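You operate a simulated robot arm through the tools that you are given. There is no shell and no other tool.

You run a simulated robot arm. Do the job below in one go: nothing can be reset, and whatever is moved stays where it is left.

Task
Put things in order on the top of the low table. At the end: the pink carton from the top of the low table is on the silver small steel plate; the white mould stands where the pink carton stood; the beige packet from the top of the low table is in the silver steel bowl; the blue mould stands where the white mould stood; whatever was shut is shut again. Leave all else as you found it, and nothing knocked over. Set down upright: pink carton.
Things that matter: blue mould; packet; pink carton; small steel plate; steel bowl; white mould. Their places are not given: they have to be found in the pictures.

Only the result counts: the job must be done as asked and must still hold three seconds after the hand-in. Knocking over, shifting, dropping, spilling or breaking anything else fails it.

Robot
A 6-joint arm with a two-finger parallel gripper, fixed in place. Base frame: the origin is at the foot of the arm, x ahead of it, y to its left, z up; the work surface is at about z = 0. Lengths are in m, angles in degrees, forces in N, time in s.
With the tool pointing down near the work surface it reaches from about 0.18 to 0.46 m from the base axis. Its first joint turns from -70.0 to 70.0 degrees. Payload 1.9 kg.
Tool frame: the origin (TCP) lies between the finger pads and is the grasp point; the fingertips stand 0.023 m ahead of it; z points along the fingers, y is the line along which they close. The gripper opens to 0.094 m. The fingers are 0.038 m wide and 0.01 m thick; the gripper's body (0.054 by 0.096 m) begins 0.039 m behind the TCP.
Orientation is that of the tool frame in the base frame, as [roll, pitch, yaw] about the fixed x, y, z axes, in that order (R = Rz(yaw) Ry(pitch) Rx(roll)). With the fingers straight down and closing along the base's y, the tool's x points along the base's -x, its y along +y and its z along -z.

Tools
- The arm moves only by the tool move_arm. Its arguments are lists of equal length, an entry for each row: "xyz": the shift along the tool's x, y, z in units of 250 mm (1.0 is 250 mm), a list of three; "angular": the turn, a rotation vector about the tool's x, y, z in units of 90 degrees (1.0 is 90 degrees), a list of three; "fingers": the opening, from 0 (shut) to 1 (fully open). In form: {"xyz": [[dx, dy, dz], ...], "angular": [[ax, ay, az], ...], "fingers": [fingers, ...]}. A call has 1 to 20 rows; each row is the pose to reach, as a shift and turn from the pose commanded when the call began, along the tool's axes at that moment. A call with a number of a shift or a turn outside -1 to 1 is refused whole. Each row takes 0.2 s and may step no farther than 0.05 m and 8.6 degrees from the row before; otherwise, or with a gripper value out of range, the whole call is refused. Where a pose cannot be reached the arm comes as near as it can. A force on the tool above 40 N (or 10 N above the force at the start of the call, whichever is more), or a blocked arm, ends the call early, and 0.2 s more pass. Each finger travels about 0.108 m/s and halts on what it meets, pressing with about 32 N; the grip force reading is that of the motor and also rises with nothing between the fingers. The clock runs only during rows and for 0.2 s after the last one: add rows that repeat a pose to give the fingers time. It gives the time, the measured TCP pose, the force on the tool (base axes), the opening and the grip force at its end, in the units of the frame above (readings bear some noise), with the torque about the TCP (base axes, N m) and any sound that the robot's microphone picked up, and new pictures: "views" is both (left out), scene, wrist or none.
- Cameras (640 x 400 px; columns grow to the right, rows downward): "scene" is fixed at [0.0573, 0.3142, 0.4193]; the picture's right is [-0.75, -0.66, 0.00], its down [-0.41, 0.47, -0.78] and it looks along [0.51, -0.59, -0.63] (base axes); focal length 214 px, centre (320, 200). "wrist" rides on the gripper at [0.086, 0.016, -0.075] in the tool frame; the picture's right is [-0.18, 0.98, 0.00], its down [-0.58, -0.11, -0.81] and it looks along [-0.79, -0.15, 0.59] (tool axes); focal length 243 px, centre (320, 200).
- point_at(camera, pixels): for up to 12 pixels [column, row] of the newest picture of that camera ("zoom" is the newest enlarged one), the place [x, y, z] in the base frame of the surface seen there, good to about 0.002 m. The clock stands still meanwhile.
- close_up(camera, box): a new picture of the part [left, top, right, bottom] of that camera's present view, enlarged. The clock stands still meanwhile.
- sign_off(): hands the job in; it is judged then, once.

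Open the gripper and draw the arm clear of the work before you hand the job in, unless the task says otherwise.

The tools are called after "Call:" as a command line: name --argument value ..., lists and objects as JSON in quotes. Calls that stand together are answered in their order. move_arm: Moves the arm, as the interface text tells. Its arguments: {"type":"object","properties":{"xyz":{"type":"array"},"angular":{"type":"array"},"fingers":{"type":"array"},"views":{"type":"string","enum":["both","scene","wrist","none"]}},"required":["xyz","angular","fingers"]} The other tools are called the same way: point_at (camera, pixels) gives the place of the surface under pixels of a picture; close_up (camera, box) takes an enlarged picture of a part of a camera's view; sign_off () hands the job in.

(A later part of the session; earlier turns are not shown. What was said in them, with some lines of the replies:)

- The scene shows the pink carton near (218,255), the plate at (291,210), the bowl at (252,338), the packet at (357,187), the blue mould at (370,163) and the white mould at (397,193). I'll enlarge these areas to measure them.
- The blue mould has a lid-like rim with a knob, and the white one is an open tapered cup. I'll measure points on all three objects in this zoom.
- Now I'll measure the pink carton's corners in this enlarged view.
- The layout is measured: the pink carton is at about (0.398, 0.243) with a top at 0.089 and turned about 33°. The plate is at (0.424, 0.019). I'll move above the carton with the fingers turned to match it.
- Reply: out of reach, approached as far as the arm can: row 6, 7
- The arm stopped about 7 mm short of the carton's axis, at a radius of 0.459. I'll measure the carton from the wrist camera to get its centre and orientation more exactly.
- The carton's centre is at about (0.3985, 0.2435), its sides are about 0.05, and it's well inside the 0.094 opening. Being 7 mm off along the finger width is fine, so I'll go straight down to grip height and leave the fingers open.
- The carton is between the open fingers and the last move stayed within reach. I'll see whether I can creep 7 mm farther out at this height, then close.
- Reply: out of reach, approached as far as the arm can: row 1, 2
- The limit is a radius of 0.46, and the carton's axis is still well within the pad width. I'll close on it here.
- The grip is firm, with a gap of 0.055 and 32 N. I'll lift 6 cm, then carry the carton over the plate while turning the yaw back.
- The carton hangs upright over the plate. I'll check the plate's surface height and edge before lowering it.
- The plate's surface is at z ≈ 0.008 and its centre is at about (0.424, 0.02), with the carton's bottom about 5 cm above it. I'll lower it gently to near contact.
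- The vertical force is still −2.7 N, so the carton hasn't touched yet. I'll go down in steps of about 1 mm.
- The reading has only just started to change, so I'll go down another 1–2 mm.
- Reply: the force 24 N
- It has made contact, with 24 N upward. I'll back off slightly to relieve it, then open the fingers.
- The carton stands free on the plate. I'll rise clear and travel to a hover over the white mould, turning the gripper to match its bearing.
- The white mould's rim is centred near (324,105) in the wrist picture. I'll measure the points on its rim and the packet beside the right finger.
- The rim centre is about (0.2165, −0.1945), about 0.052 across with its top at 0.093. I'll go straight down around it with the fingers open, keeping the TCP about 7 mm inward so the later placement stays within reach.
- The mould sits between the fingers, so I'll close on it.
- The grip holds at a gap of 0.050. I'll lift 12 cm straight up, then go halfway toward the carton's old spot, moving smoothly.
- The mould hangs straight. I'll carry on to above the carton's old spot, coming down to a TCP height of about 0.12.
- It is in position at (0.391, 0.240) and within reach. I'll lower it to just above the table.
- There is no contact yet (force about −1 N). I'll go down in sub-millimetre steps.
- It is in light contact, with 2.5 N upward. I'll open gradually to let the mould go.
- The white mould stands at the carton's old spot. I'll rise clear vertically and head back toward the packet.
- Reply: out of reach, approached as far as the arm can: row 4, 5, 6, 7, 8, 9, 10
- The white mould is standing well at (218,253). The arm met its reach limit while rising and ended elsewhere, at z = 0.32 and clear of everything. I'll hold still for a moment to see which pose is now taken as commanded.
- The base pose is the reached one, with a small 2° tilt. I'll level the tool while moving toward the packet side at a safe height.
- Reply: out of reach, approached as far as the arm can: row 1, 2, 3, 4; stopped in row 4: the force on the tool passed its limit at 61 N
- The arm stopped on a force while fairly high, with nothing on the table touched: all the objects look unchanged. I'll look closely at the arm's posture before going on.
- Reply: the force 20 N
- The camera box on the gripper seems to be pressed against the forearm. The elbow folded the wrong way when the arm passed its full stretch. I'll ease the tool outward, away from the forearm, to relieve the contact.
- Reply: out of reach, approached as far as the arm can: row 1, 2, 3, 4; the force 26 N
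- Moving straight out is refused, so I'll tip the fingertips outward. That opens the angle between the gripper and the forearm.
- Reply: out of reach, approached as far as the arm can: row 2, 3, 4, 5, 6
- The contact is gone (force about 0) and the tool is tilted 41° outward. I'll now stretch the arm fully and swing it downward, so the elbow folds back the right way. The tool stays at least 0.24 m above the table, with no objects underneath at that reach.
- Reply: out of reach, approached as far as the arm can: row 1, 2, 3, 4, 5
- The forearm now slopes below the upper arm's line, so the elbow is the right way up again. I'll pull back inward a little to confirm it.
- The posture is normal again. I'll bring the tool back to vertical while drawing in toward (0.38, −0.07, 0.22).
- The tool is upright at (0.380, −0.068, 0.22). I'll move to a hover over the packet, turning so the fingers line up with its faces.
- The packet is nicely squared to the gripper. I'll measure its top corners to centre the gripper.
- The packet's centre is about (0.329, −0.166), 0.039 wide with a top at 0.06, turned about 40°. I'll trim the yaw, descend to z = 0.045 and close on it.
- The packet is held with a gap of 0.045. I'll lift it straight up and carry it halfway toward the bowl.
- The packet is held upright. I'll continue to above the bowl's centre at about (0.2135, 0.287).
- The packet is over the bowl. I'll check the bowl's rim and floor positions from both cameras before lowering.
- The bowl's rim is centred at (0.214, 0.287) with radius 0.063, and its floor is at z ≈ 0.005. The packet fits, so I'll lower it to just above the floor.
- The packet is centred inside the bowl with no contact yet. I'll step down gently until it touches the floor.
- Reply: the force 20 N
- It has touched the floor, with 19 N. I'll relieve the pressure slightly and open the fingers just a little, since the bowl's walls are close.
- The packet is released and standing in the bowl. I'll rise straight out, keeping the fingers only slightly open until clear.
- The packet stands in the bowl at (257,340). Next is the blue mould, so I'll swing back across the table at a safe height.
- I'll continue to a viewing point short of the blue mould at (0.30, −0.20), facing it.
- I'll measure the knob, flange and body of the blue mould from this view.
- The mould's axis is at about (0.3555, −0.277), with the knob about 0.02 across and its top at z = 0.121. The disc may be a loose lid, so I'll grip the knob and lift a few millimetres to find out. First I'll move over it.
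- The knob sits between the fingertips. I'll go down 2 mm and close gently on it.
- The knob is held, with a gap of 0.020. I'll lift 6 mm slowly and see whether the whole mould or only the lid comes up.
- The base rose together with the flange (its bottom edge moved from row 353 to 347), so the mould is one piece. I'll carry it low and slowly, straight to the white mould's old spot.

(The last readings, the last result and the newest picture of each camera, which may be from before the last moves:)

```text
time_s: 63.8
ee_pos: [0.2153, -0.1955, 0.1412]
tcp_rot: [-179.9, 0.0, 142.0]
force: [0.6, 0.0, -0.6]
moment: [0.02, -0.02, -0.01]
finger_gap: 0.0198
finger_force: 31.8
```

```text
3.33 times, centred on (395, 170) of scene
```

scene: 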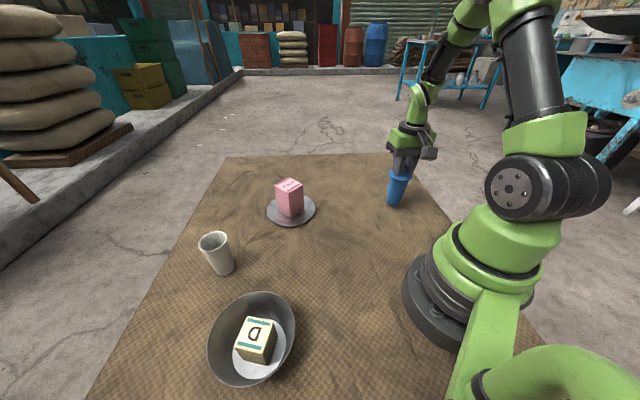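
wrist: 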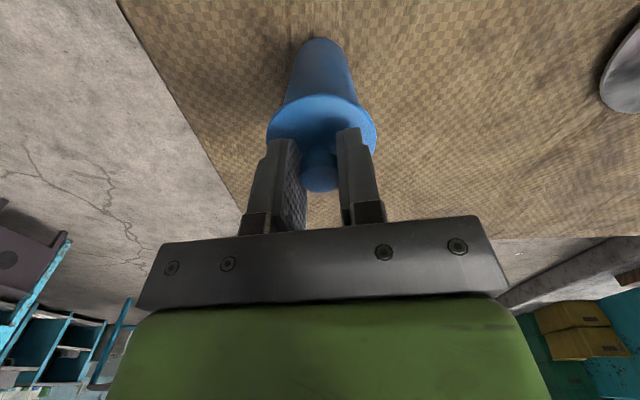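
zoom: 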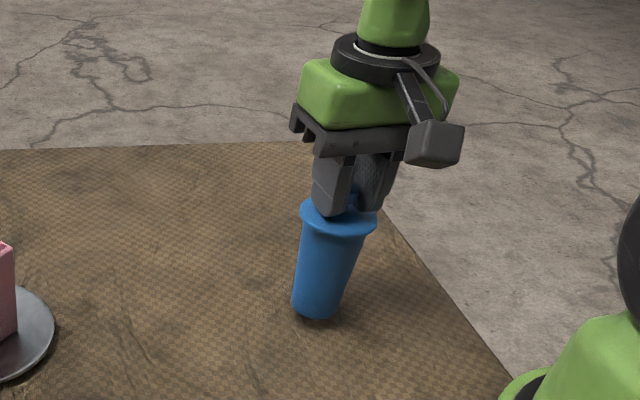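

The mould hangs straight at (0.216, −0.195), about 16 mm above the table. I'll lower it gently.

Call:
move_arm --xyz '[[0, 0, 0.015], [0, 0, 0.032], [0, 0, 0.046], [0, 0, 0.056], [0, 0, 0.058], [0, 0, 0.058]]' --angular '[[0, 0, 0], [0, 0, 0], [0, 0, 0], [0, 0, 0], [0, 0, 0], [0, 0, 0]]' --fingers '[0.1, 0.1, 0.1, 0.1, 0.1, 0.1]' --views "none"

Call:
move_arm --xyz '[[0, 0, 0.003], [0, 0, 0.005], [0, 0, 0.005]]' --angular '[[0, 0, 0], [0, 0, 0], [0, 0, 0]]' --fingers '[0.1, 0.1, 0.1]' --views "none"

```text
time_s: 65.2
ee_pos: [0.2157, -0.1935, 0.1265]
tcp_rot: [-179.9, 0.0, 142.0]
force: [0.1, -0.6, -1.0]
moment: [-0.06, 0.0, 0.02]
finger_gap: 0.02
finger_force: 32.3
```

```text
time_s: 66.0
ee_pos: [0.2152, -0.196, 0.1264]
tcp_rot: [-179.9, 0.1, 142.0]
force: [-0.7, -0.2, -1.0]
moment: [0.0, -0.02, 0.01]
finger_gap: 0.0198
finger_force: 31.6
```

Still no contact (about −1 N), so I'll take another small step down.

Call:
move_arm --xyz '[[0, 0, 0.002], [0, 0, 0.003], [0, 0, 0.003]]' --angular '[[0, 0, 0], [0, 0, 0], [0, 0, 0]]' --fingers '[0.1, 0.1, 0.1]' --views "none"

```text
time_s: 66.8
ee_pos: [0.2161, -0.1961, 0.1258]
tcp_rot: [-180.0, 0.0, 142.0]
force: [-0.2, -0.4, -1.5]
moment: [-0.03, 0.01, 0.03]
finger_gap: 0.0198
finger_force: 32.7
```

Call:
move_arm --xyz '[[0, 0, 0.002], [0, 0, 0.004], [0, 0, 0.004]]' --angular '[[0, 0, 0], [0, 0, 0], [0, 0, 0]]' --fingers '[0.1, 0.1, 0.1]' --views "none"

```text
time_s: 67.5
ee_pos: [0.2169, -0.1962, 0.1244]
tcp_rot: [-179.9, 0.2, 142.0]
force: [-5.3, 1.9, 30.7]
moment: [0.06, 0.09, 0.01]
finger_gap: 0.0199
finger_force: 32.2
```

Contact, at 31 N. I'll ease back by half a millimetre and open the fingers.

Call:
move_arm --xyz '[[0, 0, -0.002], [0, 0, -0.003], [0, 0, -0.003], [0, 0, -0.003], [0, 0, -0.003], [0, 0, -0.003]]' --angular '[[0, 0, 0], [0, 0, 0], [0, 0, 0], [0, 0, 0], [0, 0, 0], [0, 0, 0]]' --fingers '[0.1, 0.1, 0.25, 0.4, 0.6, 0.6]'

Call:
close_up --camera "scene" --box '[340, 110, 450, 230]'

```text
time_s: 69.0
ee_pos: [0.217, -0.1958, 0.1238]
tcp_rot: [-180.0, 0.0, 142.0]
force: [-0.2, -0.7, -0.2]
moment: [0.02, -0.01, 0.0]
finger_gap: 0.0565
finger_force: 0.0
```

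scene: 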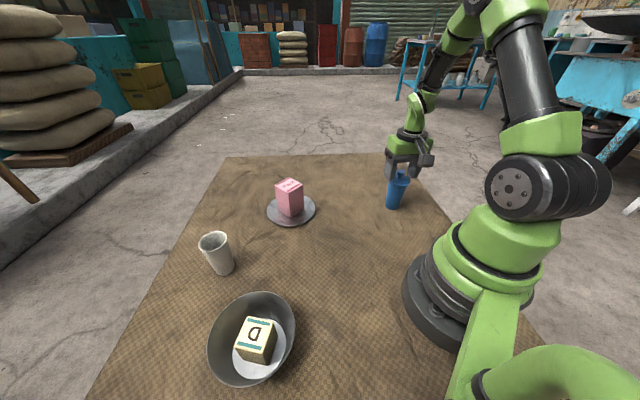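
wrist: 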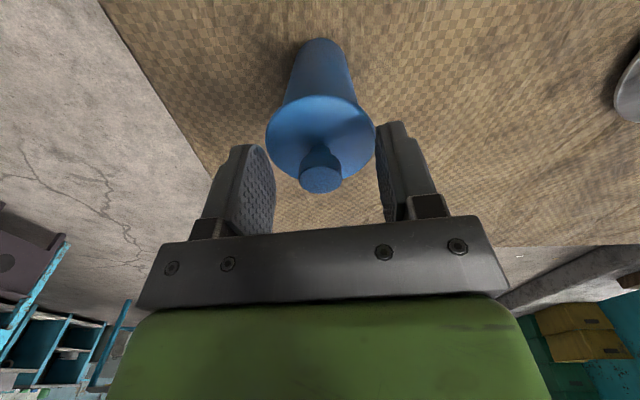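

```text
3.33 times, centred on (395, 170) of scene
```

zoom: 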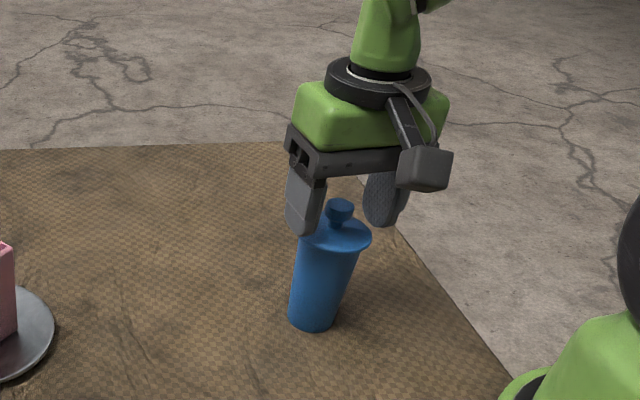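

The blue mould stands upright and is released. I'll rise straight up and draw the arm clear to the open middle of the workspace.

Call:
move_arm --xyz '[[0, 0, -0.04], [0, 0, -0.12], [0, 0, -0.24], [0, 0, -0.4], [0, 0, -0.5], [0.02, 0.12, -0.52], [0.04, 0.26, -0.54], [0.06, 0.4, -0.56], [0.06, 0.5, -0.56], [0.06, 0.5, -0.56]]' --angular '[[0, 0, 0], [0, 0, 0], [0, 0, 0], [0, 0, 0], [0, 0, 0], [0, 0, -0.07], [0, 0, -0.14], [0, 0, -0.21], [0, 0, -0.28], [0, 0, -0.28]]' --fingers '[0.6, 0.7, 0.8, 1, 1, 1, 1, 1, 1, 1]'

Call:
close_up --camera "scene" --box '[180, 140, 440, 390]'

```text
time_s: 71.2
ee_pos: [0.281, -0.0894, 0.2654]
tcp_rot: [-179.9, 0.1, 167.3]
force: [0.0, -0.6, 0.2]
moment: [-0.02, -0.01, 0.02]
finger_gap: 0.0941
finger_force: 0.0
```

scene: 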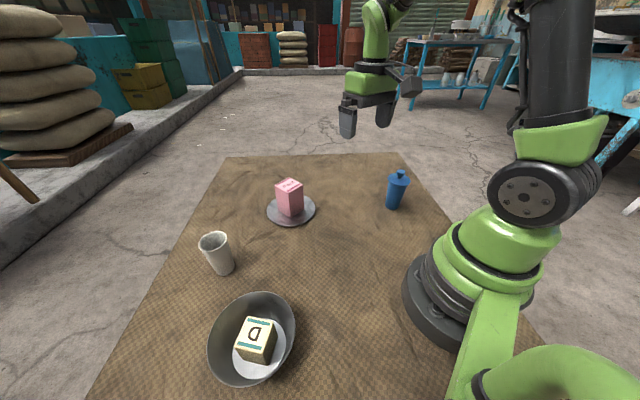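
wrist: 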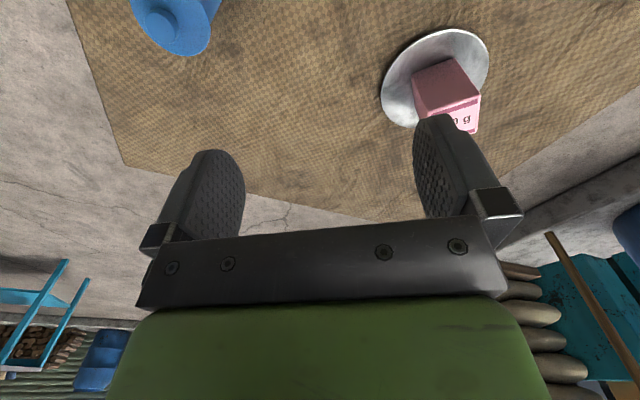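

```text
1.60 times, centred on (310, 265) of scene
```

zoom: 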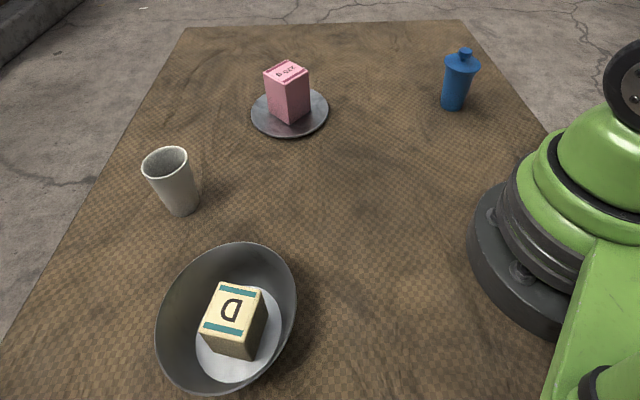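

All four items are in place: the carton upright on the plate (291,195), the white mould at the carton's spot (217,253), the packet in the bowl (257,340) and the blue mould at the white one's spot (397,190). The plate and bowl haven't moved, and the arm is clear with the gripper open, so I'm handing in.

Call:
sign_off

```text
The job is handed in.
```

The low table is set out as you asked, and I've handed the job in. I checked the final pictures but haven't seen the judging result.

- **Pink carton:** it stands upright on the small steel plate.
- **White mould:** it stands where the carton stood, within about 4 mm by my measurements.
- **Packet:** it stands in the steel bowl.
- **Blue mould:** it stands where the white mould stood. I lifted it by its knob, and the lid-like top and body came up as one piece, so nothing was opened.
- **Everything else:** the plate and bowl are where they were at the start, and nothing was knocked over.

Partway through, the arm over-stretched and its elbow folded the wrong way. The gripper then seems to have pressed against the arm itself (61 N, which ended that move). This happened well above the table and touched nothing on it. I worked the arm back to its normal posture and finished with the gripper open and clear.
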